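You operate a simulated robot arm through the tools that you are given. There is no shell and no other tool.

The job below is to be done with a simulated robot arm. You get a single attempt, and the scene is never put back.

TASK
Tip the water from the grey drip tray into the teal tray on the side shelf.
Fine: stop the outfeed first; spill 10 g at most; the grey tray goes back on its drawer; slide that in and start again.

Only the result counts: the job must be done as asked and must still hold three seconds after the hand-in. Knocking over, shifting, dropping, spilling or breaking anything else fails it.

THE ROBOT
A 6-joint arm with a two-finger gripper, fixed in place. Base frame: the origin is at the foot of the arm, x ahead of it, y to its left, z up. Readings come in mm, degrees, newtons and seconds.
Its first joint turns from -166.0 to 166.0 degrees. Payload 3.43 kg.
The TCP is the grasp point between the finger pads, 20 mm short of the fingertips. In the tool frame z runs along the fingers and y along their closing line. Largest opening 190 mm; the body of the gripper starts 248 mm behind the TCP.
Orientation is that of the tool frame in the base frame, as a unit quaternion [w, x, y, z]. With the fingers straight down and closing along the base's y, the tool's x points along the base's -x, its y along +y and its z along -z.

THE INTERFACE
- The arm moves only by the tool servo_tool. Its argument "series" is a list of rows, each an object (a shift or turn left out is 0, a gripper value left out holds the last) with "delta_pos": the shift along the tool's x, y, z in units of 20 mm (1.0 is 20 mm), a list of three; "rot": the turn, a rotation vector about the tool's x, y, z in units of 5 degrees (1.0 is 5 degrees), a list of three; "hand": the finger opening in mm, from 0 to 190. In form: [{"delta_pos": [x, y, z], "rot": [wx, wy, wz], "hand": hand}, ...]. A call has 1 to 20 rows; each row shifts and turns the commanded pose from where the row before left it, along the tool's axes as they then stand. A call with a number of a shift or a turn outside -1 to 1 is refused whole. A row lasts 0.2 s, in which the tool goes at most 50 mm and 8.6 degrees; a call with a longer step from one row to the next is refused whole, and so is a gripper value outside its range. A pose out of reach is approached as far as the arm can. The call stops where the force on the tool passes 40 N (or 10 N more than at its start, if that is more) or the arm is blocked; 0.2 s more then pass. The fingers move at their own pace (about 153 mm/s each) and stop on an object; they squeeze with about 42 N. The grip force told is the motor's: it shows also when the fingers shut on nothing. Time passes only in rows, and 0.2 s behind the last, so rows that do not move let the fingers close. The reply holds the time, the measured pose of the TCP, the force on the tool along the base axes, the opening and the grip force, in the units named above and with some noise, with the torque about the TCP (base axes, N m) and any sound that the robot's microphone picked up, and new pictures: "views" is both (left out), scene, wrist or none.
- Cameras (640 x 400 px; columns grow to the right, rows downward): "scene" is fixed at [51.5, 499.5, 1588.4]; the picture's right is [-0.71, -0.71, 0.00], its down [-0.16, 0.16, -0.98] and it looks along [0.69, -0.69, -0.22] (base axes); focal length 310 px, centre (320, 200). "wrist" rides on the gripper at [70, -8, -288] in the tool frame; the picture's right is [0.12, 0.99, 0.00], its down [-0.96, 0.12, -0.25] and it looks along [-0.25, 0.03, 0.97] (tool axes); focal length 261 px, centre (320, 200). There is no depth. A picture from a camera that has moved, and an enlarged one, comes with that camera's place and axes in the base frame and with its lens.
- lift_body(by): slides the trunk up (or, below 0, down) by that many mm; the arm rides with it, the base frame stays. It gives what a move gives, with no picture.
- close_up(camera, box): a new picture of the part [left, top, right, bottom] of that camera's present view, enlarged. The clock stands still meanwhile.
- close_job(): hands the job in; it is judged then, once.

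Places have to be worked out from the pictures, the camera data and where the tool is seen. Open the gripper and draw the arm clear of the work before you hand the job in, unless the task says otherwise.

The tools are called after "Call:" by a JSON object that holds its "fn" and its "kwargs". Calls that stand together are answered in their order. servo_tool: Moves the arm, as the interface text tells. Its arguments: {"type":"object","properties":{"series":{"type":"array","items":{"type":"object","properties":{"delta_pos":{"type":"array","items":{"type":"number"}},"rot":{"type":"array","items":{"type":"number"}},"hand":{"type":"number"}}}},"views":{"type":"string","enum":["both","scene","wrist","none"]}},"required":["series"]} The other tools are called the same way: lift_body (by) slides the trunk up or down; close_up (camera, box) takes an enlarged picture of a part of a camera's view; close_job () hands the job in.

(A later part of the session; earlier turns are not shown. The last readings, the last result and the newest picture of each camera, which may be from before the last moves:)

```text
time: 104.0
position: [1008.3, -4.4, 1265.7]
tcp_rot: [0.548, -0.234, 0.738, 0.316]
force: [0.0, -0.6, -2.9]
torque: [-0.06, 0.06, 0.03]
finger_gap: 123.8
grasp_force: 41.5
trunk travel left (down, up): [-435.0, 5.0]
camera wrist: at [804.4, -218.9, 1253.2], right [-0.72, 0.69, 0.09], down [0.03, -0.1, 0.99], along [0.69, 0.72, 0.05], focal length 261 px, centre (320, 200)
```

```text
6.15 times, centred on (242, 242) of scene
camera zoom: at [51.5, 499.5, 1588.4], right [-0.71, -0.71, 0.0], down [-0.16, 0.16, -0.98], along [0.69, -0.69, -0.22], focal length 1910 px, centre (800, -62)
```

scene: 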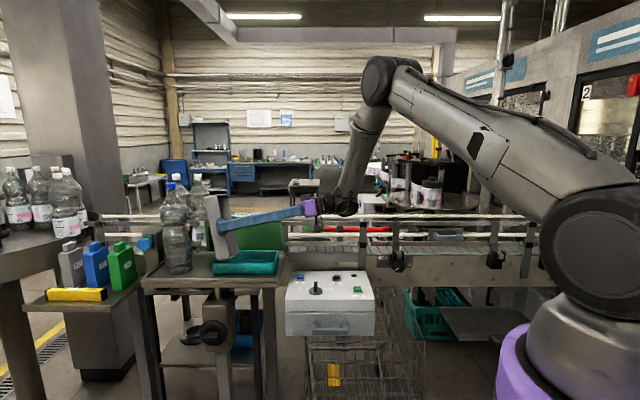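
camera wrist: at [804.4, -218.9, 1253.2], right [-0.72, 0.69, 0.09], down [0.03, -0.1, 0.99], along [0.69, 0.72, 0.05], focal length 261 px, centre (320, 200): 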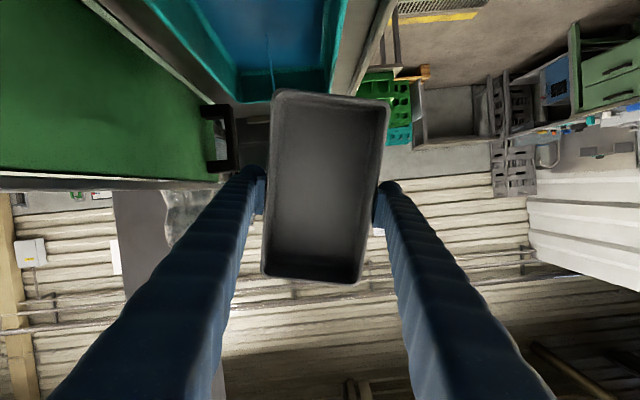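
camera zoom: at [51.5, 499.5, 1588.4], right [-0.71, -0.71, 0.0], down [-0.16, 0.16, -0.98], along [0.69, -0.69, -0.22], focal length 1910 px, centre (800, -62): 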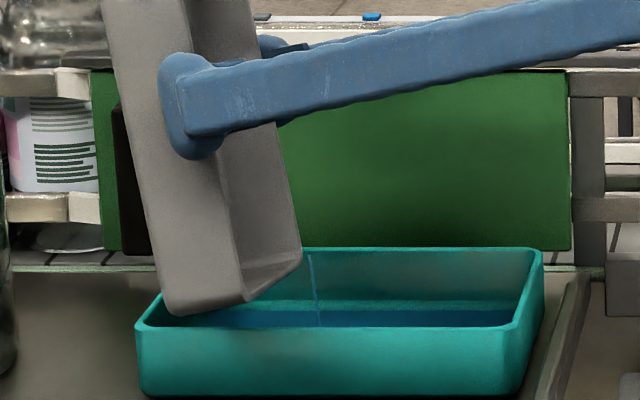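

Nearly drained at about 78°; a last trickle is still falling into the teal tray. I continue to about 93° and then hold for drips.

Call:
{"fn": "servo_tool", "kwargs": {"series": [{"delta_pos": [0.009, 0, -0.06], "rot": [0, -0.14, 0]}, {"delta_pos": [0.009, 0, -0.06], "rot": [0, -0.14, 0]}, {"delta_pos": [0.009, 0, -0.06], "rot": [0, -0.14, 0]}, {"delta_pos": [0.009, 0, -0.06], "rot": [0, -0.14, 0]}, {"delta_pos": [0.009, 0, -0.06], "rot": [0, -0.14, 0]}, {"delta_pos": [0.006, 0, -0.06], "rot": [0, -0.14, 0]}, {"delta_pos": [0.006, 0, -0.06], "rot": [0, -0.14, 0]}, {"delta_pos": [0.006, 0, -0.06], "rot": [0, -0.14, 0]}, {"delta_pos": [0.006, 0, -0.06], "rot": [0, -0.14, 0]}, {"delta_pos": [0.006, 0, -0.06], "rot": [0, -0.14, 0]}, {"delta_pos": [0.003, 0, -0.06], "rot": [0, -0.14, 0]}, {"delta_pos": [0.003, 0, -0.06], "rot": [0, -0.14, 0]}, {"delta_pos": [0.003, 0, -0.06], "rot": [0, -0.14, 0]}, {"delta_pos": [0.003, 0, -0.06], "rot": [0, -0.14, 0]}, {"delta_pos": [0.003, 0, -0.06], "rot": [0, -0.14, 0]}, {"delta_pos": [0, 0, -0.06], "rot": [0, -0.14, 0]}, {"delta_pos": [0, 0, -0.06], "rot": [0, -0.14, 0]}, {"delta_pos": [0, 0, -0.06], "rot": [0, -0.14, 0]}, {"delta_pos": [0, 0, -0.06], "rot": [0, -0.14, 0]}, {"delta_pos": [0, 0, -0.06], "rot": [0, -0.14, 0]}], "views": "both"}}

Call:
{"fn": "close_up", "kwargs": {"camera": "wrist", "box": [200, 40, 440, 190]}}

Call:
{"fn": "close_up", "kwargs": {"camera": "scene", "box": [190, 210, 294, 275]}}

```text
time: 108.2
position: [991.0, -21.4, 1265.4]
tcp_rot: [0.634, -0.195, 0.665, 0.342]
force: [-0.4, 0.3, -2.5]
torque: [-0.05, 0.04, -0.02]
finger_gap: 123.5
grasp_force: 41.9
trunk travel left (down, up): [-435.0, 5.0]
camera wrist: at [785.3, -217.8, 1183.6], right [-0.7, 0.71, 0.09], down [-0.14, -0.26, 0.95], along [0.7, 0.66, 0.28], focal length 261 px, centre (320, 200)
```

scene: 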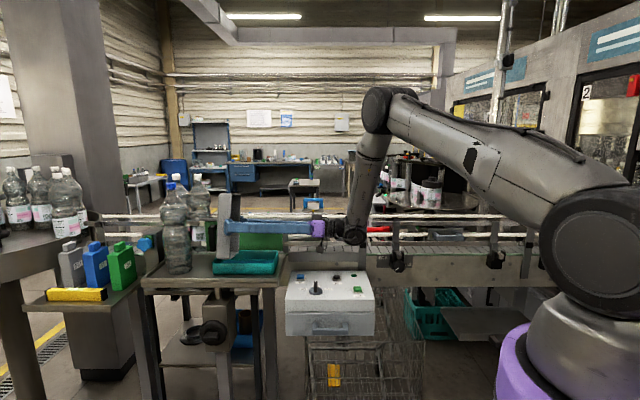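
wrist: 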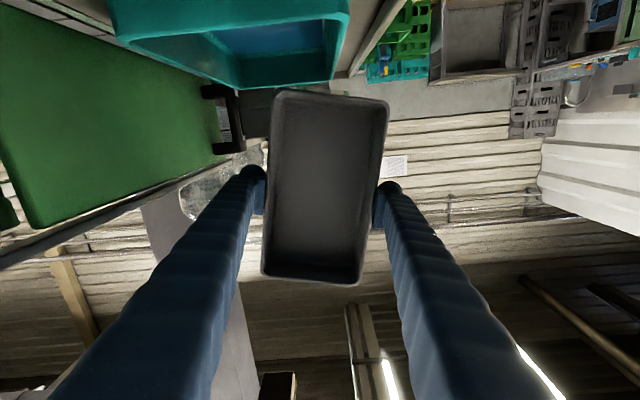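

```text
2.67 times, centred on (320, 115) of wrist
camera zoom: at [785.3, -217.8, 1183.6], right [-0.7, 0.71, 0.09], down [-0.14, -0.26, 0.95], along [0.7, 0.66, 0.28], focal length 695 px, centre (320, 427)
```

zoom: 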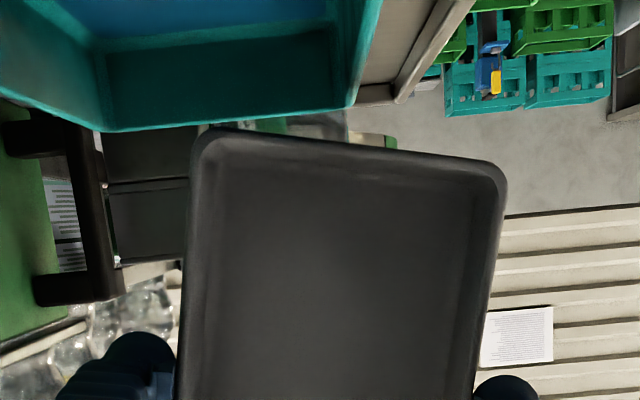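

```text
6.15 times, centred on (242, 242) of scene
camera zoom: at [51.5, 499.5, 1588.4], right [-0.71, -0.71, 0.0], down [-0.16, 0.16, -0.98], along [0.69, -0.69, -0.22], focal length 1910 px, centre (800, -62)
```

zoom: 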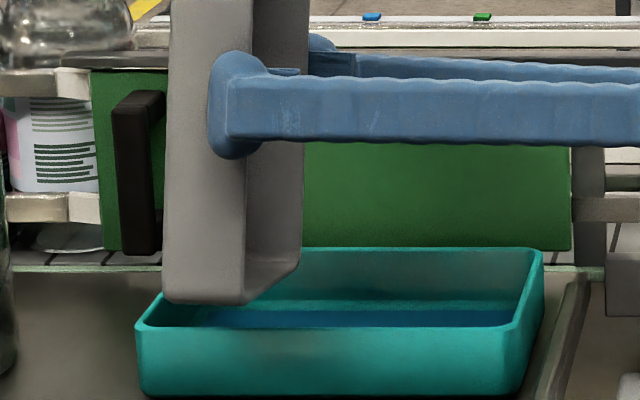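

The grey tray is empty and the stream has stopped. I hold a second for any last drips, then tilt back with the lip still over the teal tray.

Call:
{"fn": "servo_tool", "kwargs": {"series": [{"rot": [0, -0.2, 0]}, {"rot": [0, -0.2, 0]}, {}, {}, {}, {}, {"rot": [0, 0.3, 0]}, {"delta_pos": [0.01, 0, 0.15], "rot": [0, 0.5, 0]}, {"delta_pos": [0, 0, 0.2], "rot": [0, 0.5, 0]}, {"delta_pos": [-0.02, 0, 0.2], "rot": [0, 0.5, 0]}, {"delta_pos": [-0.04, 0, 0.2], "rot": [0, 0.5, 0]}, {"delta_pos": [-0.05, 0, 0.2], "rot": [0, 0.5, 0]}, {"delta_pos": [-0.06, 0, 0.2], "rot": [0, 0.5, 0]}, {"delta_pos": [-0.07, 0, 0.15], "rot": [0, 0.5, 0]}, {"rot": [0, 0.5, 0]}, {"rot": [0, 0.5, 0]}, {"rot": [0, 0.5, 0]}, {"rot": [0, 0.5, 0]}], "views": "both"}}

Call:
{"fn": "close_up", "kwargs": {"camera": "scene", "box": [150, 170, 310, 290]}}

```text
time: 112.0
position: [1009.7, -2.6, 1268.9]
tcp_rot: [0.461, -0.269, 0.795, 0.287]
force: [-0.4, 0.2, -2.1]
torque: [-0.06, 0.02, -0.03]
finger_gap: 123.8
grasp_force: 41.9
trunk travel left (down, up): [-435.0, 5.0]
camera wrist: at [820.5, -223.8, 1321.5], right [-0.74, 0.67, 0.1], down [0.19, 0.06, 0.98], along [0.65, 0.74, -0.17], focal length 261 px, centre (320, 200)
```

scene: 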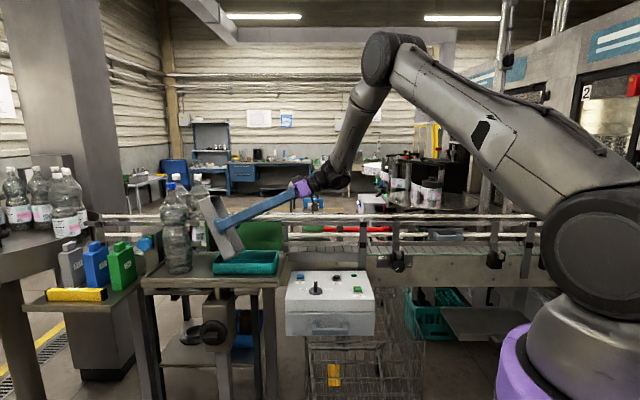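
wrist: 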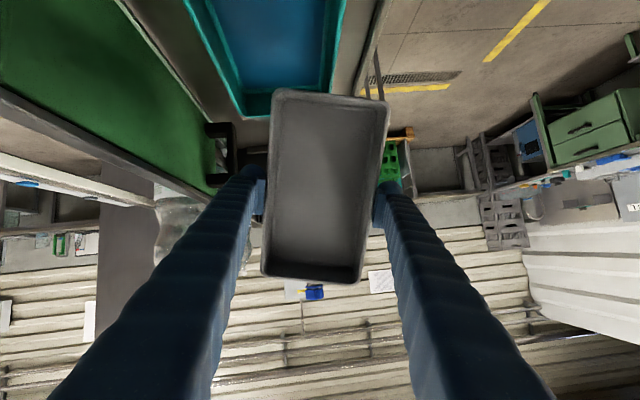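

```text
3.33 times, centred on (230, 230) of scene
camera zoom: at [51.5, 499.5, 1588.4], right [-0.71, -0.71, 0.0], down [-0.16, 0.16, -0.98], along [0.69, -0.69, -0.22], focal length 1034 px, centre (620, 100)
```

zoom: 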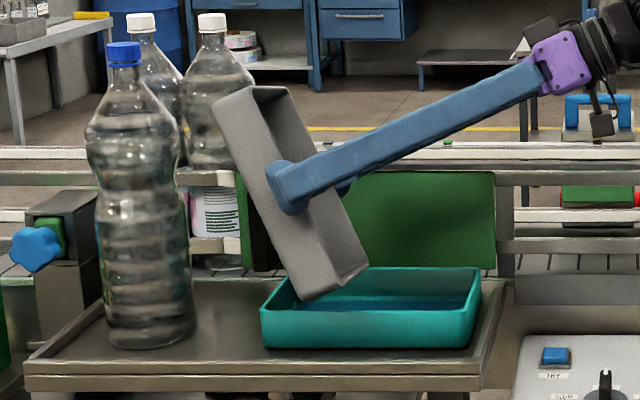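

The grey tray is empty and everything stands undisturbed. I tilt back further while withdrawing along -u, away from the bottle.

Call:
{"fn": "servo_tool", "kwargs": {"series": [{"delta_pos": [0.1, 0, -0.2], "rot": [0, 0.5, 0]}, {"delta_pos": [0.13, 0, -0.21], "rot": [0, 0.5, 0]}, {"delta_pos": [0.14, 0, -0.21], "rot": [0, 0.5, 0]}, {"delta_pos": [0.15, 0, -0.2], "rot": [0, 0.5, 0]}, {"delta_pos": [0.16, 0, -0.19], "rot": [0, 0.5, 0]}, {"delta_pos": [0.165, 0, -0.19], "rot": [0, 0.5, 0]}, {"delta_pos": [0.17, 0, -0.18], "rot": [0, 0.5, 0]}, {"delta_pos": [0.18, 0, -0.17], "rot": [0, 0.5, 0]}, {"delta_pos": [0.185, 0, -0.165], "rot": [0, 0.5, 0]}, {"delta_pos": [0.19, 0, -0.16], "rot": [0, 0.5, 0]}, {"delta_pos": [0.2, 0, -0.15], "rot": [0, 0.5, 0]}, {"delta_pos": [0.2, 0, -0.14], "rot": [0, 0.5, 0]}, {"delta_pos": [0.21, 0, -0.13], "rot": [0, 0.5, 0]}, {"delta_pos": [0.21, 0, -0.12], "rot": [0, 0.5, 0]}, {}], "views": "both"}}

Call:
{"fn": "close_up", "kwargs": {"camera": "scene", "box": [150, 170, 310, 290]}}

```text
time: 115.2
position: [960.8, -50.5, 1263.6]
tcp_rot: [0.201, -0.343, 0.897, 0.193]
force: [0.3, -0.2, -2.0]
torque: [-0.06, 0.03, 0.02]
finger_gap: 123.9
grasp_force: 42.7
trunk travel left (down, up): [-435.0, 5.0]
camera wrist: at [854.2, -234.6, 1469.9], right [-0.77, 0.62, 0.15], down [0.52, 0.48, 0.71], along [0.37, 0.62, -0.69], focal length 261 px, centre (320, 200)
```

scene: 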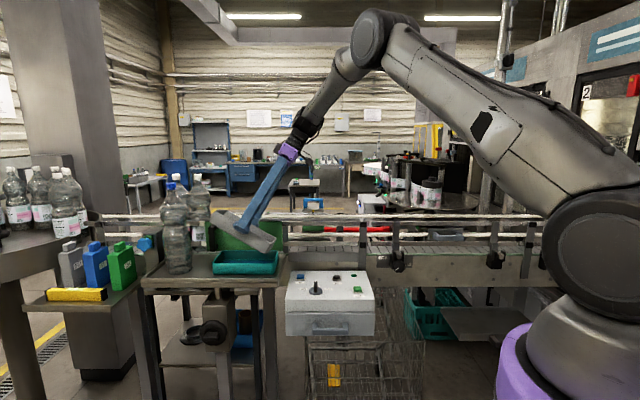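
wrist: 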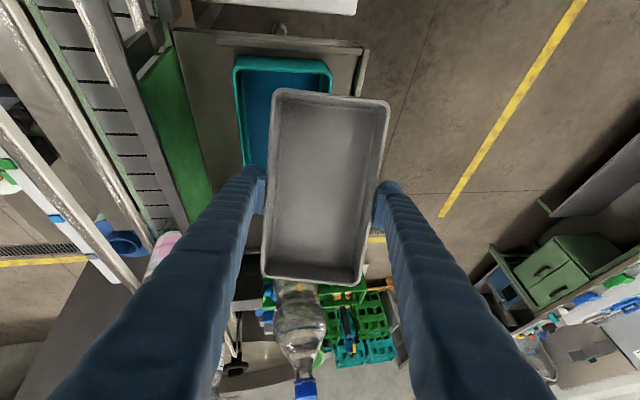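

```text
3.33 times, centred on (230, 230) of scene
camera zoom: at [51.5, 499.5, 1588.4], right [-0.71, -0.71, 0.0], down [-0.16, 0.16, -0.98], along [0.69, -0.69, -0.22], focal length 1034 px, centre (620, 100)
```

zoom: 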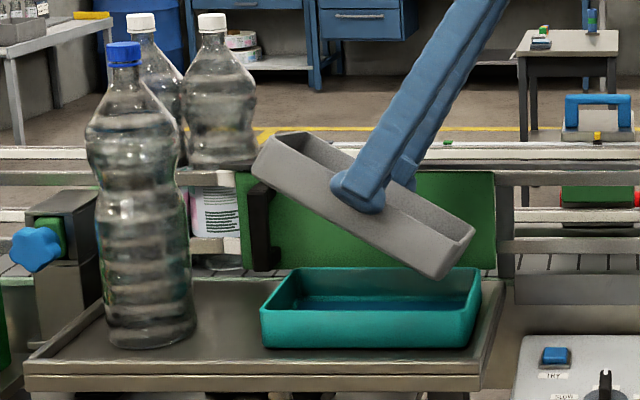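

Empty tray inside looks dry and the teal tray holds the water. Now I take out the roll and the remaining pitch to bring the tool vertical again.

Call:
{"fn": "servo_tool", "kwargs": {"series": [{"rot": [0.345, 0, -0.202]}, {"rot": [0.345, 0, -0.202]}, {"rot": [0.345, 0, -0.202]}, {"rot": [0.345, 0, -0.202]}, {"rot": [0.345, 0, -0.202]}, {"rot": [0.345, 0, -0.202]}, {"rot": [0, 0.5, 0]}, {"rot": [0, 0.5, 0]}, {"rot": [0, 0.5, 0]}, {"rot": [0, 0.5, 0]}, {"rot": [0, 0.5, 0]}, {"rot": [0, 0.5, 0]}, {"rot": [0, 0.5, 0]}, {"rot": [0, 0.5, 0]}, {"rot": [0, 0.5, 0]}, {"rot": [0, 0.5, 0]}, {"rot": [0, 0.5, 0]}, {"rot": [0, 0.5, 0]}, {}], "views": "none"}}

```text
time: 119.2
position: [960.7, -51.1, 1263.5]
tcp_rot: [0.002, -0.384, 0.923, 0.001]
force: [-0.6, -0.9, -1.4]
torque: [0.04, -0.05, 0.01]
finger_gap: 123.6
grasp_force: 41.7
trunk travel left (down, up): [-435.0, 5.0]
```

The tool is vertical again with the empty tray level. I travel back along the conveyor front toward the open drawer.

Call:
{"fn": "servo_tool", "kwargs": {"series": [{"delta_pos": [0.4, 0.06, 0]}, {"delta_pos": [0.7, 0.06, 0]}, {"delta_pos": [1, 0.06, 0]}, {"delta_pos": [1, 0.06, 0]}, {"delta_pos": [1, 0.06, 0]}, {"delta_pos": [1, 0.06, 0]}, {"delta_pos": [1, 0.06, 0]}, {"delta_pos": [1, 0.06, 0]}, {"delta_pos": [1, 0.06, 0]}, {"delta_pos": [1, 0.06, 0]}, {"delta_pos": [1, 0.06, 0]}, {"delta_pos": [1, 0.06, 0]}, {"delta_pos": [1, 0.06, 0]}, {"delta_pos": [1, 0.06, 0]}, {"delta_pos": [1, 0.06, 0]}, {"delta_pos": [1, 0.06, 0]}, {"delta_pos": [1, 0.06, 0]}, {"delta_pos": [1, 0.06, 0]}, {"delta_pos": [1, 0.06, 0]}, {"delta_pos": [1, 0.06, 0]}], "views": "none"}}

Call:
{"fn": "servo_tool", "kwargs": {"series": [{"delta_pos": [1, 0, 0]}, {"delta_pos": [1, 0, 0]}, {"delta_pos": [1, 0, 0]}, {"delta_pos": [1, 0, 0]}, {"delta_pos": [1, 0, 0]}, {"delta_pos": [1, 0, 0]}, {"delta_pos": [1, 0, 0]}, {"delta_pos": [1, 0, 0]}, {"delta_pos": [1, 0, 0]}, {"delta_pos": [1, 0, 0]}, {"delta_pos": [1, 0, 0]}, {"delta_pos": [1, 0, 0]}, {"delta_pos": [1, 0, 0]}, {"delta_pos": [1, 0, 0]}, {"delta_pos": [1, 0, 0]}, {"delta_pos": [1, 0, 0]}, {"delta_pos": [1, 0, 0]}, {"delta_pos": [1, 0, 0]}, {"delta_pos": [1, 0, 0]}, {"delta_pos": [1, 0, 0]}], "views": "both"}}

```text
time: 123.4
position: [673.9, -304.7, 1262.3]
tcp_rot: [0.003, -0.384, 0.923, 0.001]
force: [-0.8, 0.1, -2.0]
torque: [0.03, -0.04, -0.02]
finger_gap: 123.7
grasp_force: 42.2
trunk travel left (down, up): [-435.0, 5.0]
```

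```text
time: 127.6
position: [391.1, -590.7, 1259.6]
tcp_rot: [0.003, -0.383, 0.924, 0.001]
force: [-0.5, 0.2, -1.9]
torque: [0.01, -0.06, -0.02]
finger_gap: 123.8
grasp_force: 41.7
trunk travel left (down, up): [-435.0, 5.0]
camera wrist: at [348.2, -648.5, 1547.1], right [-0.79, 0.62, 0.0], down [0.6, 0.76, 0.25], along [0.16, 0.2, -0.97], focal length 261 px, centre (320, 200)
```

scene: 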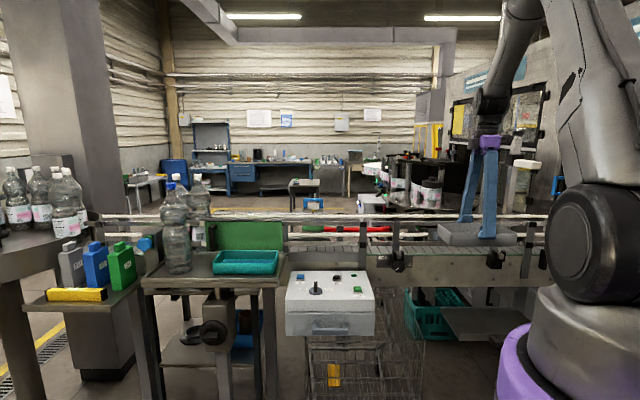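
wrist: 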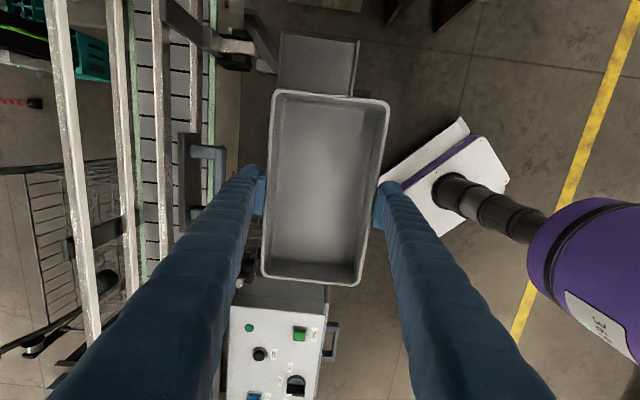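

Back near the drawer at u=-141, n=694. I move above the drawer position and start descending toward the original pick pose (331.4, -699.1, 913).

Call:
{"fn": "servo_tool", "kwargs": {"series": [{"delta_pos": [0.99, 0, 0], "rot": [0.013, 0.032, 0]}, {"delta_pos": [0.99, 0, 0], "rot": [0.013, 0.032, 0]}, {"delta_pos": [0.99, 0, 0]}, {"delta_pos": [0.99, 0, 0]}, {"delta_pos": [0.99, 0, 0]}, {"delta_pos": [0.99, 0, 0]}, {"delta_pos": [0, -0.1, 0.8]}, {"delta_pos": [0, -0.1, 1]}, {"delta_pos": [0, -0.1, 1]}, {"delta_pos": [0, -0.1, 1]}, {"delta_pos": [0, -0.15, 1]}, {"delta_pos": [0, -0.15, 1]}, {"delta_pos": [0, -0.2, 1]}, {"delta_pos": [0, -0.2, 1]}, {"delta_pos": [0, -0.2, 1]}, {"delta_pos": [0, -0.2, 1]}, {"delta_pos": [0, -0.225, 1]}, {}], "views": "both"}}

Call:
{"fn": "close_up", "kwargs": {"camera": "scene", "box": [420, 240, 548, 350]}}

```text
time: 131.4
position: [332.0, -697.2, 1043.3]
tcp_rot: [0.001, -0.384, 0.923, 0.0]
force: [0.4, 1.1, -1.8]
torque: [-0.01, -0.02, -0.01]
finger_gap: 123.7
grasp_force: 41.7
trunk travel left (down, up): [-435.0, 5.0]
camera wrist: at [290.3, -753.2, 1331.2], right [-0.79, 0.62, 0.0], down [0.6, 0.76, 0.25], along [0.15, 0.19, -0.97], focal length 261 px, centre (320, 200)
```

scene: 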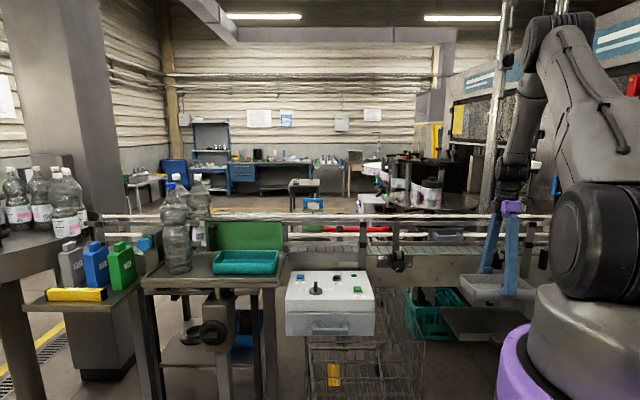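
wrist: 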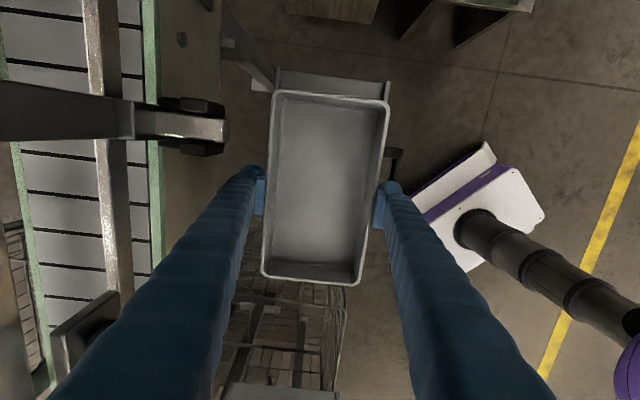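

```text
3.64 times, centred on (484, 295) of scene
camera zoom: at [51.5, 499.5, 1588.4], right [-0.71, -0.71, 0.0], down [-0.16, 0.16, -0.98], along [0.69, -0.69, -0.22], focal length 1128 px, centre (-276, -146)
```

zoom: 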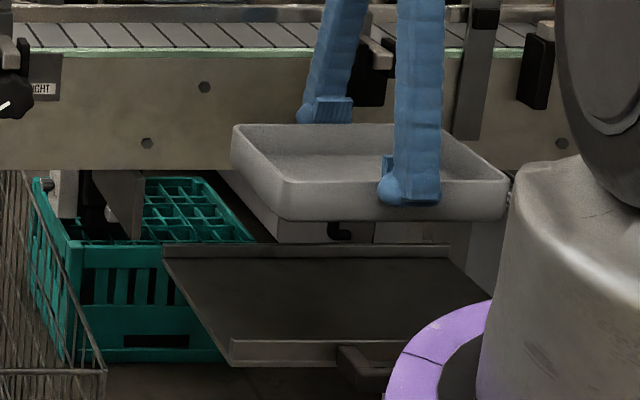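

Tray is above the drawer, aligned. I descend, slowing down near the seat and correcting a 2 mm offset.

Call:
{"fn": "servo_tool", "kwargs": {"series": [{"delta_pos": [0.044, -0.023, 0.9]}, {"delta_pos": [0.044, -0.023, 1]}, {"delta_pos": [0, 0, 1]}, {"delta_pos": [0, 0, 1]}, {"delta_pos": [0, 0, 1]}, {"delta_pos": [0, 0, 0.6]}, {"delta_pos": [0, 0, 0.4]}, {"delta_pos": [0, 0, 0.2]}, {}], "views": "both"}}

Call:
{"fn": "close_up", "kwargs": {"camera": "scene", "box": [432, 280, 544, 350]}}

Call:
{"fn": "close_up", "kwargs": {"camera": "wrist", "box": [200, 30, 440, 320]}}

```text
time: 133.4
position: [331.1, -699.8, 921.5]
tcp_rot: [-0.001, -0.383, 0.924, 0.0]
force: [0.1, 1.0, -1.2]
torque: [0.02, 0.01, 0.01]
finger_gap: 123.8
grasp_force: 42.1
trunk travel left (down, up): [-435.0, 5.0]
camera wrist: at [289.0, -755.8, 1208.7], right [-0.79, 0.62, 0.0], down [0.6, 0.76, 0.25], along [0.15, 0.19, -0.97], focal length 261 px, centre (320, 200)
```

scene: 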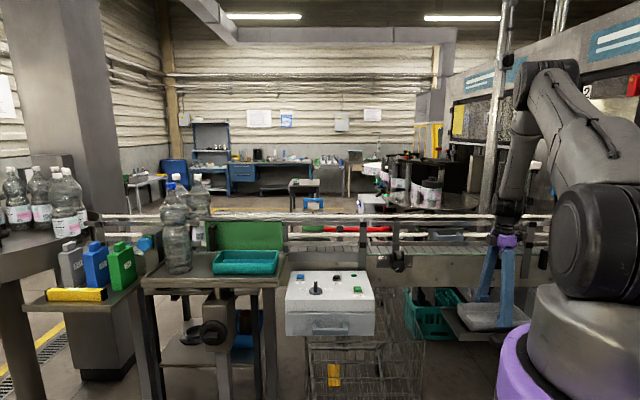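
wrist: 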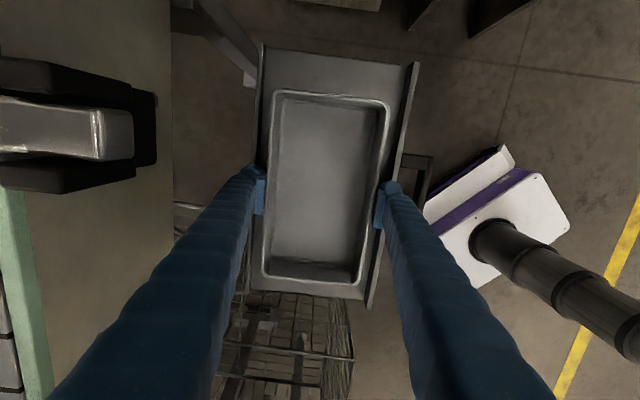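

```text
5.71 times, centred on (488, 315) of scene
camera zoom: at [51.5, 499.5, 1588.4], right [-0.71, -0.71, 0.0], down [-0.16, 0.16, -0.98], along [0.69, -0.69, -0.22], focal length 1773 px, centre (-640, -457)
```

zoom: 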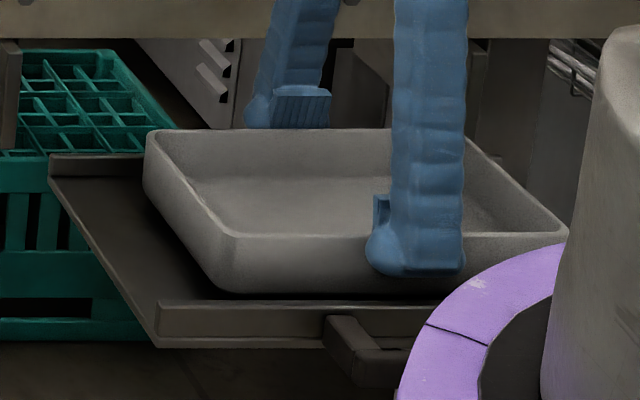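

```text
1.38 times, centred on (320, 175) of wrist
camera zoom: at [289.0, -755.8, 1208.7], right [-0.79, 0.62, 0.0], down [0.6, 0.76, 0.25], along [0.15, 0.19, -0.97], focal length 360 px, centre (320, 234)
```

zoom: 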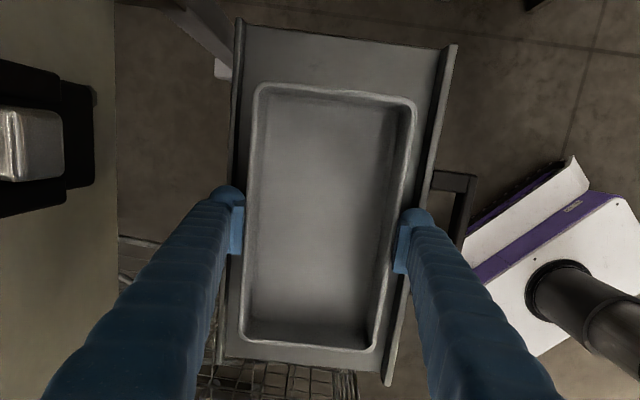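

Tray sits inside the drawer outline, about 8 mm above its seat. I lower in small steps until contact shows.

Call:
{"fn": "servo_tool", "kwargs": {"series": [{"delta_pos": [0, 0, 0.15]}, {"delta_pos": [0, 0, 0.12]}, {"delta_pos": [0, 0, 0.07]}, {"delta_pos": [0, 0, 0.05]}, {}], "views": "none"}}

```text
time: 134.6
position: [332.2, -699.2, 915.8]
tcp_rot: [0.0, -0.383, 0.924, -0.001]
force: [-0.5, -0.5, 25.6]
torque: [0.75, 0.6, -0.03]
finger_gap: 123.6
grasp_force: 42.0
trunk travel left (down, up): [-435.0, 5.0]
```

Contact reached (25 N upward). I ease up about 1.5 mm to relax the push before releasing.

Call:
{"fn": "servo_tool", "kwargs": {"series": [{"delta_pos": [0, 0, -0.05]}, {"delta_pos": [0, 0, -0.02]}, {}], "views": "both"}}

Call:
{"fn": "close_up", "kwargs": {"camera": "scene", "box": [432, 280, 544, 350]}}

```text
time: 135.4
position: [331.9, -698.7, 915.4]
tcp_rot: [0.001, -0.383, 0.924, -0.001]
force: [-2.9, -4.8, 11.4]
torque: [-0.86, -0.42, -0.29]
finger_gap: 123.8
grasp_force: 41.8
trunk travel left (down, up): [-435.0, 5.0]
camera wrist: at [289.1, -755.1, 1202.9], right [-0.79, 0.62, 0.0], down [0.6, 0.76, 0.25], along [0.15, 0.19, -0.97], focal length 261 px, centre (320, 200)
```

scene: 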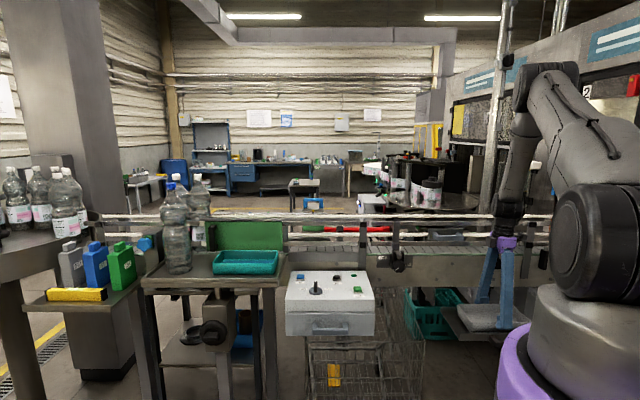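
wrist: 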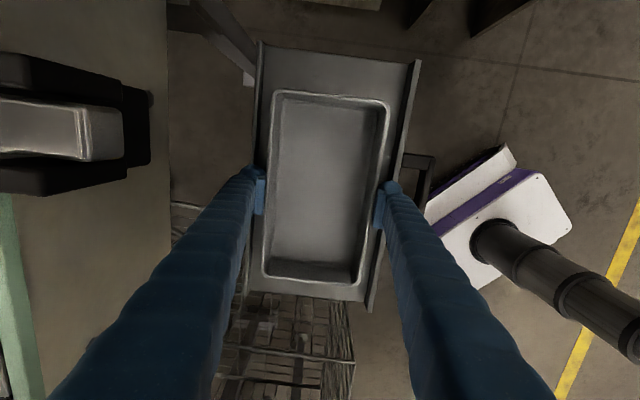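

```text
5.71 times, centred on (488, 315) of scene
camera zoom: at [51.5, 499.5, 1588.4], right [-0.71, -0.71, 0.0], down [-0.16, 0.16, -0.98], along [0.69, -0.69, -0.22], focal length 1773 px, centre (-640, -457)
```

zoom: 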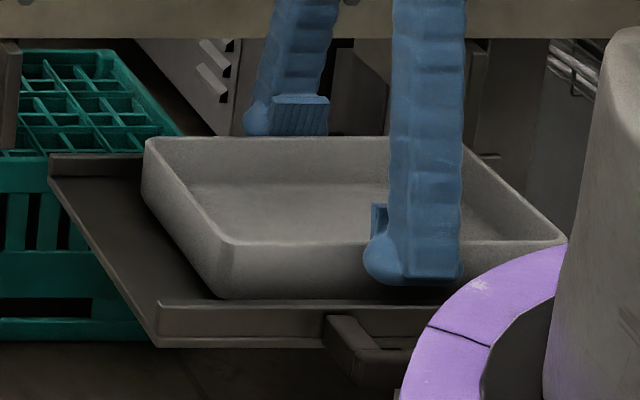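

The tray is seated just as before (rim at the same pixels). I open to 142 mm and lift the fingers straight up.

Call:
{"fn": "servo_tool", "kwargs": {"series": [{"hand": 128}, {"hand": 135}, {"hand": 142}, {}, {"delta_pos": [0, 0, -0.3]}, {"delta_pos": [0, 0, -0.7]}, {"delta_pos": [0, 0, -1]}, {"delta_pos": [0, 0, -1]}, {"delta_pos": [0, 0, -1]}, {"delta_pos": [0, 0, -1]}, {"delta_pos": [0, 0, -1]}, {"delta_pos": [0, 0, -1]}, {}], "views": "both"}}

Call:
{"fn": "close_up", "kwargs": {"camera": "wrist", "box": [200, 30, 440, 320]}}

Call:
{"fn": "close_up", "kwargs": {"camera": "scene", "box": [432, 280, 544, 350]}}

```text
time: 138.2
position: [333.9, -698.6, 1054.4]
tcp_rot: [0.0, -0.384, 0.923, 0.0]
force: [-0.5, 0.5, 0.3]
torque: [-0.04, 0.02, -0.01]
finger_gap: 142.1
grasp_force: 0.1
trunk travel left (down, up): [-435.0, 5.0]
camera wrist: at [291.3, -755.7, 1341.8], right [-0.79, 0.62, 0.0], down [0.6, 0.76, 0.25], along [0.15, 0.19, -0.97], focal length 261 px, centre (320, 200)
```

scene: 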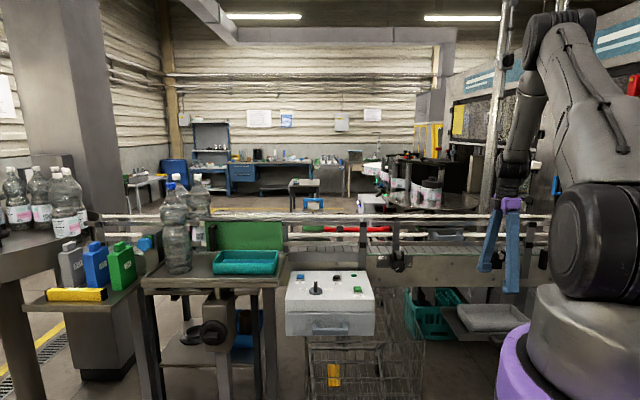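
wrist: 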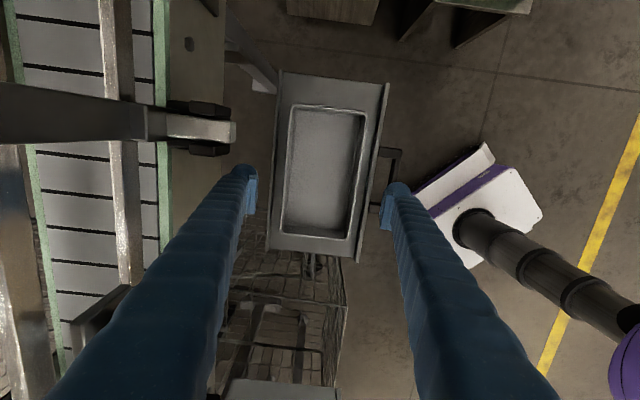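

```text
1.38 times, centred on (320, 175) of wrist
camera zoom: at [291.3, -755.7, 1341.8], right [-0.79, 0.62, 0.0], down [0.6, 0.76, 0.25], along [0.15, 0.19, -0.97], focal length 360 px, centre (320, 234)
```

zoom: 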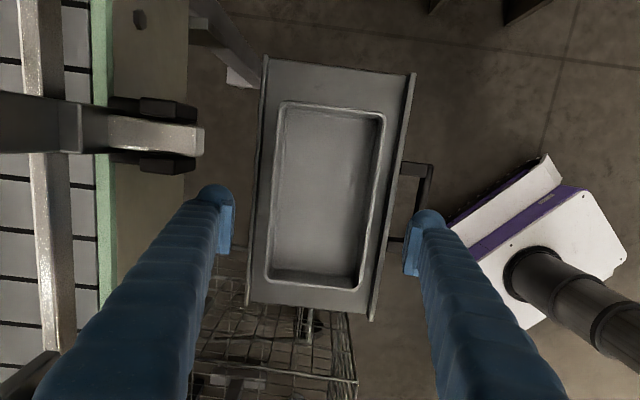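

```text
5.71 times, centred on (488, 315) of scene
camera zoom: at [51.5, 499.5, 1588.4], right [-0.71, -0.71, 0.0], down [-0.16, 0.16, -0.98], along [0.69, -0.69, -0.22], focal length 1773 px, centre (-640, -457)
```

zoom: 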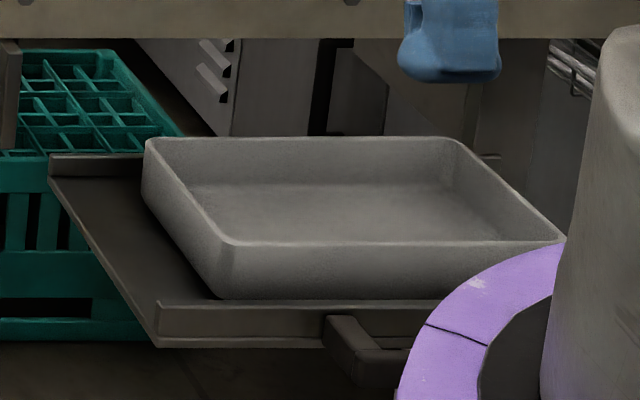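

The tray is back in place on the drawer. Now I close the fingers, back off, and turn the tool 90° so its thin side faces the conveyor for pushing the drawer in by its handle.

Call:
{"fn": "servo_tool", "kwargs": {"series": [{"delta_pos": [0, 1, -0.2], "hand": 0}, {"delta_pos": [0, 1, -0.2]}, {"delta_pos": [0, 1, -0.2]}, {"delta_pos": [0, 1, 0]}, {"delta_pos": [0, 1, 0]}, {"rot": [0, 0, 1]}, {"rot": [0, 0, 1]}, {"rot": [0, 0, 1]}, {"rot": [0, 0, 1]}, {"rot": [0, 0, 1]}, {"rot": [0, 0, 1]}, {"rot": [0, 0, 1]}, {"rot": [0, 0, 1]}, {"rot": [0, 0, 1]}, {"rot": [0, 0, 1]}, {"rot": [0, 0, 1]}, {"rot": [0, 0, 1]}, {"rot": [0, 0, 1]}, {"rot": [0, 0, 1]}, {"rot": [0, 0, 1]}], "views": "none"}}

Call:
{"fn": "servo_tool", "kwargs": {"series": [{"rot": [0, 0, 1]}, {"rot": [0, 0, 1]}, {"rot": [0, 0, 1]}, {}], "views": "both"}}

Call:
{"fn": "close_up", "kwargs": {"camera": "wrist", "box": [200, 180, 440, 330]}}

```text
time: 142.4
position: [260.8, -628.4, 1067.2]
tcp_rot: [0.002, 0.258, 0.966, 0.0]
force: [-0.5, -0.6, 0.7]
torque: [0.02, 0.0, 0.04]
finger_gap: 0.0
grasp_force: 34.3
trunk travel left (down, up): [-435.0, 5.0]
```

```text
time: 143.4
position: [260.6, -628.3, 1067.4]
tcp_rot: [0.001, 0.382, 0.924, -0.001]
force: [0.0, 0.0, 0.8]
torque: [0.0, -0.01, 0.04]
finger_gap: 0.1
grasp_force: 34.1
trunk travel left (down, up): [-435.0, 5.0]
camera wrist: at [206.4, -585.4, 1354.5], right [0.62, 0.79, 0.0], down [0.76, -0.6, 0.25], along [0.2, -0.15, -0.97], focal length 261 px, centre (320, 200)
```

scene: 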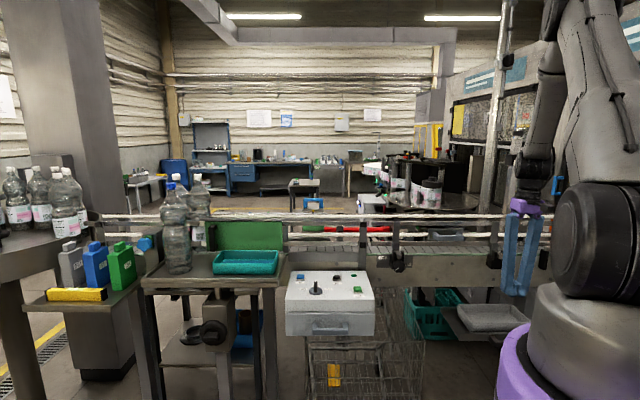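
wrist: 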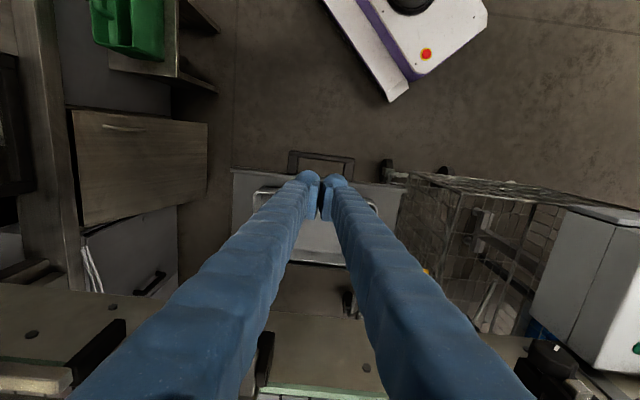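

```text
2.67 times, centred on (320, 255) of wrist
camera zoom: at [206.4, -585.4, 1354.5], right [0.62, 0.79, 0.0], down [0.76, -0.6, 0.25], along [0.2, -0.15, -0.97], focal length 695 px, centre (320, 53)
```

zoom: 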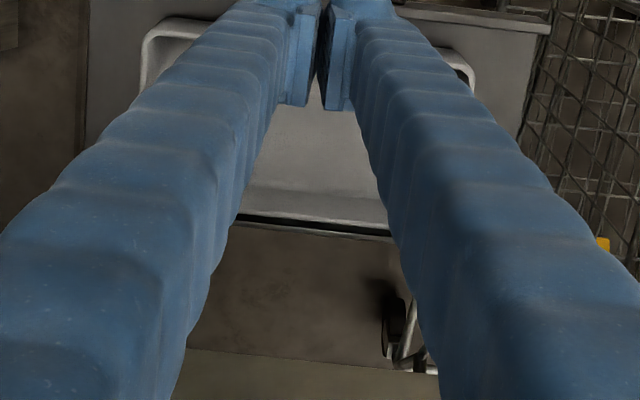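

Handle bar now measures n≈598. I move back to n≈535, clear in front of it, then lower the closed fingers to handle height.

Call:
{"fn": "servo_tool", "kwargs": {"series": [{"delta_pos": [0.93, 0, 0]}, {"delta_pos": [0.93, 0, 0]}, {"delta_pos": [0.93, 0, 0]}, {"delta_pos": [0.93, 0, 0]}, {"delta_pos": [0.93, 0, 0]}, {"delta_pos": [0, 0, 1]}, {"delta_pos": [0, 0, 1]}, {"delta_pos": [0, 0, 1]}, {"delta_pos": [0, 0, 1]}, {"delta_pos": [0, 0, 1]}, {"delta_pos": [0, 0, 1]}, {"delta_pos": [0, 0, 1]}, {"delta_pos": [0, 0, 1]}, {"delta_pos": [0, 0, 1]}, {}], "views": "both"}}

Call:
{"fn": "close_up", "kwargs": {"camera": "wrist", "box": [200, 120, 440, 270]}}

Call:
{"fn": "close_up", "kwargs": {"camera": "scene", "box": [432, 270, 560, 370]}}

```text
time: 146.6
position: [193.9, -564.6, 887.8]
tcp_rot: [0.001, 0.382, 0.924, -0.001]
force: [0.5, 1.0, 0.0]
torque: [0.04, -0.04, 0.0]
finger_gap: 0.0
grasp_force: 34.4
trunk travel left (down, up): [-435.0, 5.0]
camera wrist: at [138.9, -520.8, 1174.7], right [0.62, 0.79, 0.0], down [0.76, -0.6, 0.25], along [0.2, -0.15, -0.97], focal length 261 px, centre (320, 200)
```

scene: 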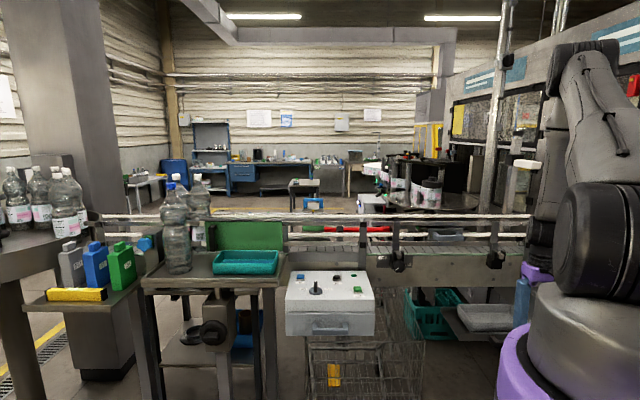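
wrist: 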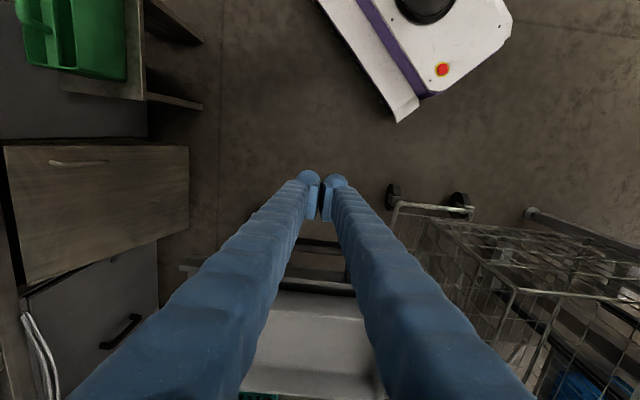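

```text
2.67 times, centred on (320, 195) of wrist
camera zoom: at [138.9, -520.8, 1174.7], right [0.62, 0.79, 0.0], down [0.76, -0.6, 0.25], along [0.2, -0.15, -0.97], focal length 695 px, centre (320, 213)
```

zoom: 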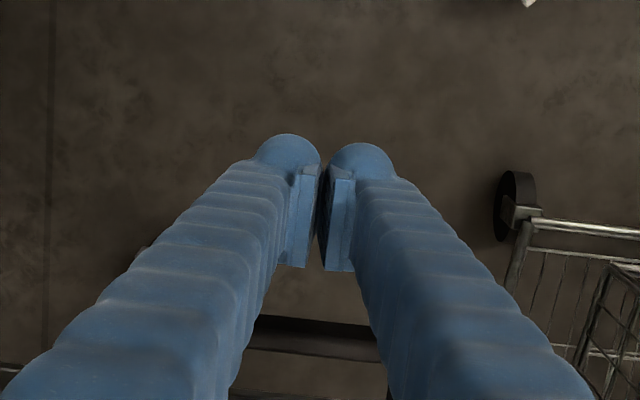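

```text
4.00 times, centred on (496, 320) of scene
camera zoom: at [51.5, 499.5, 1588.4], right [-0.71, -0.71, 0.0], down [-0.16, 0.16, -0.98], along [0.69, -0.69, -0.22], focal length 1241 px, centre (-384, -280)
```

zoom: 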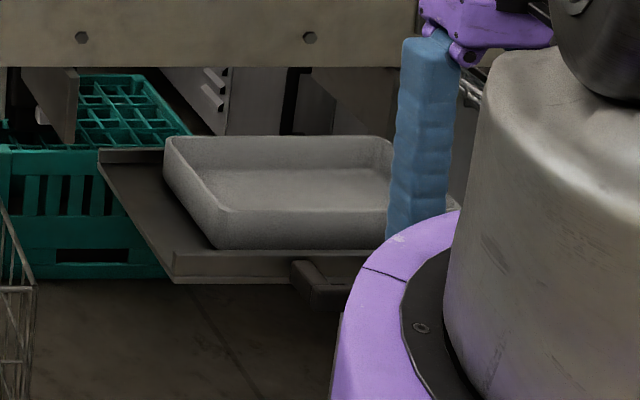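

Fingers are in front of the handle bar at the right height. I creep forward to make contact.

Call:
{"fn": "servo_tool", "kwargs": {"series": [{"delta_pos": [-0.5, 0, 0.2]}, {"delta_pos": [-0.4, 0, 0]}, {"delta_pos": [-0.2, 0, 0]}, {"delta_pos": [-0.15, 0, 0]}, {"delta_pos": [-0.15, 0, 0]}, {"delta_pos": [-0.1, 0, 0]}, {"delta_pos": [-0.1, 0, 0]}, {"delta_pos": [-0.1, 0, 0]}], "views": "none"}}

```text
time: 148.4
position: [220.4, -586.5, 885.2]
tcp_rot: [0.001, 0.381, 0.925, 0.0]
force: [-0.2, -0.3, -0.2]
torque: [-0.01, -0.03, 0.0]
finger_gap: 0.2
grasp_force: 34.3
trunk travel left (down, up): [-435.0, 5.0]
```

No contact yet at n=570.6. I keep creeping in 2 mm steps.

Call:
{"fn": "servo_tool", "kwargs": {"series": [{"delta_pos": [-0.1, 0, 0]}, {"delta_pos": [-0.1, 0, 0]}, {"delta_pos": [-0.1, 0, 0]}, {"delta_pos": [-0.1, 0, 0]}], "views": "wrist"}}

Call:
{"fn": "close_up", "kwargs": {"camera": "wrist", "box": [260, 150, 388, 250]}}

```text
time: 149.4
position: [224.2, -592.3, 883.3]
tcp_rot: [0.001, 0.382, 0.924, 0.0]
force: [-0.5, -0.1, 0.9]
torque: [0.0, -0.01, 0.03]
finger_gap: 0.0
grasp_force: 34.1
trunk travel left (down, up): [-435.0, 5.0]
camera wrist: at [170.3, -549.8, 1171.0], right [0.62, 0.79, 0.0], down [0.76, -0.6, 0.25], along [0.2, -0.15, -0.97], focal length 261 px, centre (320, 200)
```

wrist: 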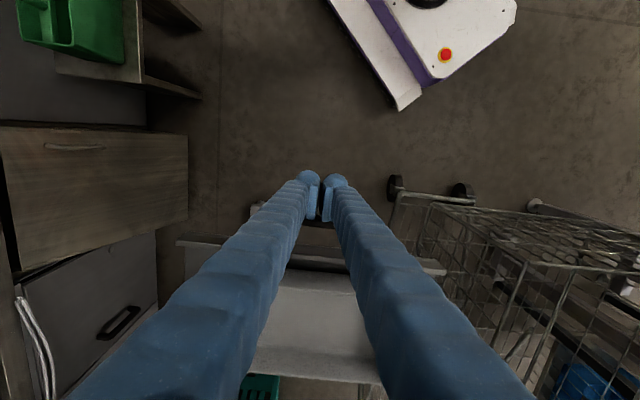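

```text
4.00 times, centred on (324, 200) of wrist
camera zoom: at [170.3, -549.8, 1171.0], right [0.62, 0.79, 0.0], down [0.76, -0.6, 0.25], along [0.2, -0.15, -0.97], focal length 1043 px, centre (304, 200)
```

zoom: 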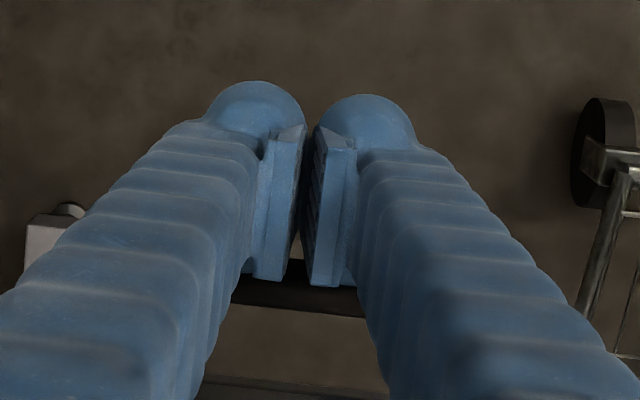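

The bar is right at the pads' far edge. I continue creeping.

Call:
{"fn": "servo_tool", "kwargs": {"series": [{"delta_pos": [-0.1, 0, 0]}, {"delta_pos": [-0.1, 0, 0]}, {"delta_pos": [-0.1, 0, 0]}], "views": "none"}}

```text
time: 150.2
position: [228.0, -598.1, 883.6]
tcp_rot: [0.002, 0.382, 0.924, 0.0]
force: [0.1, 0.7, 1.0]
torque: [0.01, 0.01, -0.01]
finger_gap: 0.0
grasp_force: 34.4
trunk travel left (down, up): [-435.0, 5.0]
```

Still no force at n=584, so I check visually whether the drawer is already moving or the bar is not yet touched.

Call:
{"fn": "close_up", "kwargs": {"camera": "wrist", "box": [260, 150, 388, 250]}}

Call:
{"fn": "close_up", "kwargs": {"camera": "scene", "box": [432, 270, 560, 370]}}

```text
4.00 times, centred on (324, 200) of wrist
camera zoom: at [174.3, -554.1, 1170.8], right [0.62, 0.79, 0.0], down [0.76, -0.6, 0.25], along [0.2, -0.15, -0.97], focal length 1043 px, centre (304, 200)
```

zoom: 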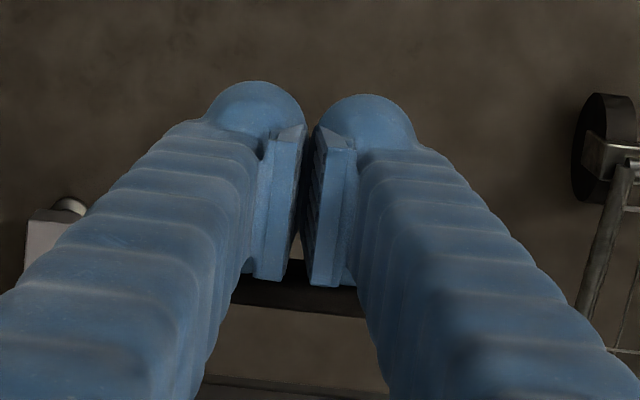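

```text
4.00 times, centred on (496, 320) of scene
camera zoom: at [51.5, 499.5, 1588.4], right [-0.71, -0.71, 0.0], down [-0.16, 0.16, -0.98], along [0.69, -0.69, -0.22], focal length 1241 px, centre (-384, -280)
```

zoom: 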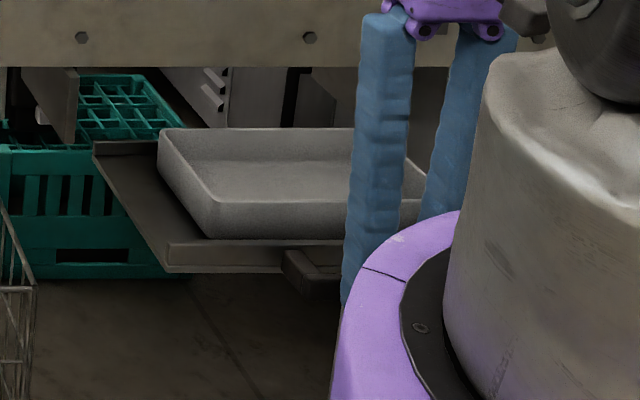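

The drawer is in fact sliding along with almost no resistance, tray steady on it. I continue pushing at about 40 mm/s.

Call:
{"fn": "servo_tool", "kwargs": {"series": [{"delta_pos": [-0.15, 0, 0]}, {"delta_pos": [-0.25, 0, 0]}, {"delta_pos": [-0.35, 0, 0]}, {"delta_pos": [-0.4, 0, 0]}, {"delta_pos": [-0.4, 0, 0]}, {"delta_pos": [-0.4, 0, 0]}, {"delta_pos": [-0.4, 0, 0]}, {"delta_pos": [-0.4, 0, 0]}, {"delta_pos": [-0.4, 0, 0]}, {"delta_pos": [-0.4, 0, 0]}, {"delta_pos": [-0.4, 0, 0]}, {"delta_pos": [-0.4, 0, 0]}, {"delta_pos": [-0.4, 0, 0]}, {"delta_pos": [-0.4, 0, 0]}, {"delta_pos": [-0.4, 0, 0]}, {"delta_pos": [-0.4, 0, 0]}, {"delta_pos": [-0.35, 0, 0]}, {"delta_pos": [-0.25, 0, 0]}, {"delta_pos": [-0.15, 0, 0]}], "views": "both"}}

Call:
{"fn": "close_up", "kwargs": {"camera": "scene", "box": [420, 250, 548, 330]}}

Call:
{"fn": "close_up", "kwargs": {"camera": "wrist", "box": [200, 130, 440, 280]}}

```text
time: 154.2
position: [324.7, -692.1, 883.4]
tcp_rot: [0.001, 0.382, 0.924, 0.0]
force: [0.4, -1.5, -0.5]
torque: [-0.02, -0.02, 0.02]
finger_gap: 0.0
grasp_force: 34.3
trunk travel left (down, up): [-435.0, 5.0]
camera wrist: at [269.9, -648.8, 1171.2], right [0.62, 0.79, 0.0], down [0.76, -0.6, 0.25], along [0.2, -0.15, -0.97], focal length 261 px, centre (320, 200)
```

scene: 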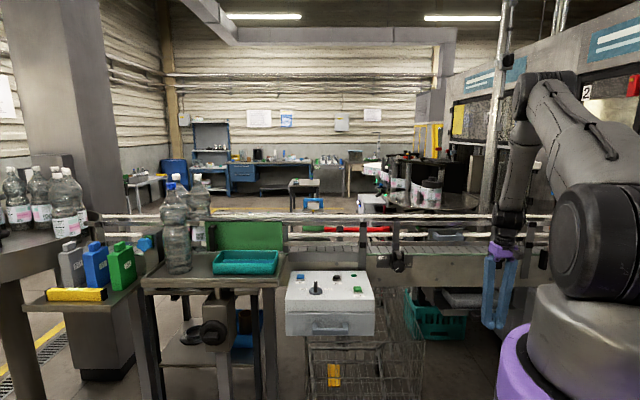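
wrist: 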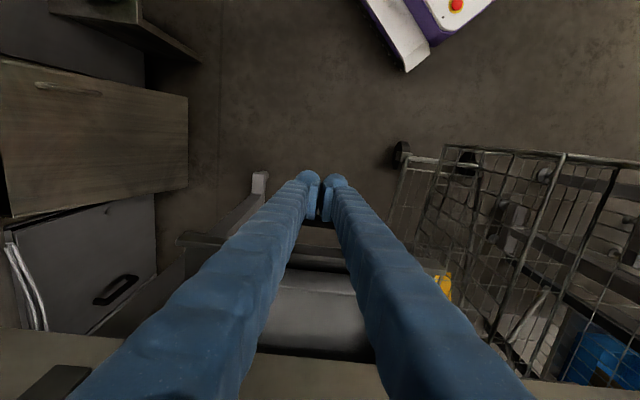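

```text
5.00 times, centred on (484, 290) of scene
camera zoom: at [51.5, 499.5, 1588.4], right [-0.71, -0.71, 0.0], down [-0.16, 0.16, -0.98], along [0.69, -0.69, -0.22], focal length 1552 px, centre (-500, -250)
```

zoom: 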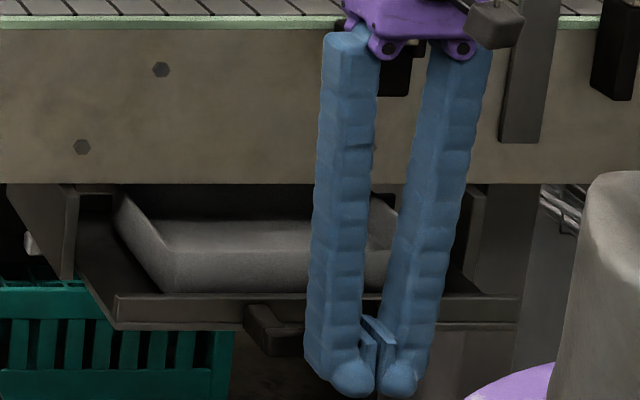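

```text
2.67 times, centred on (320, 205) of wrist
camera zoom: at [269.9, -648.8, 1171.2], right [0.62, 0.79, 0.0], down [0.76, -0.6, 0.25], along [0.2, -0.15, -0.97], focal length 695 px, centre (320, 187)
```

zoom: 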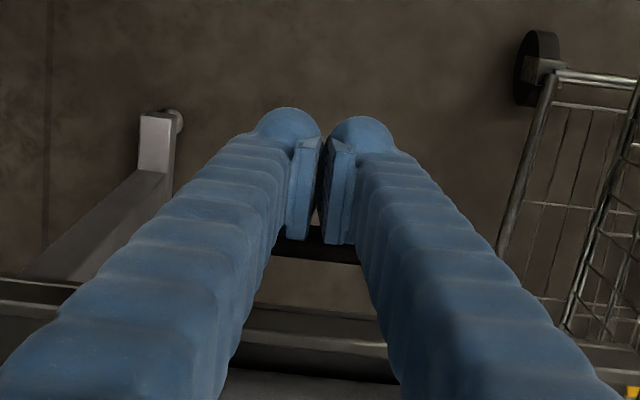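

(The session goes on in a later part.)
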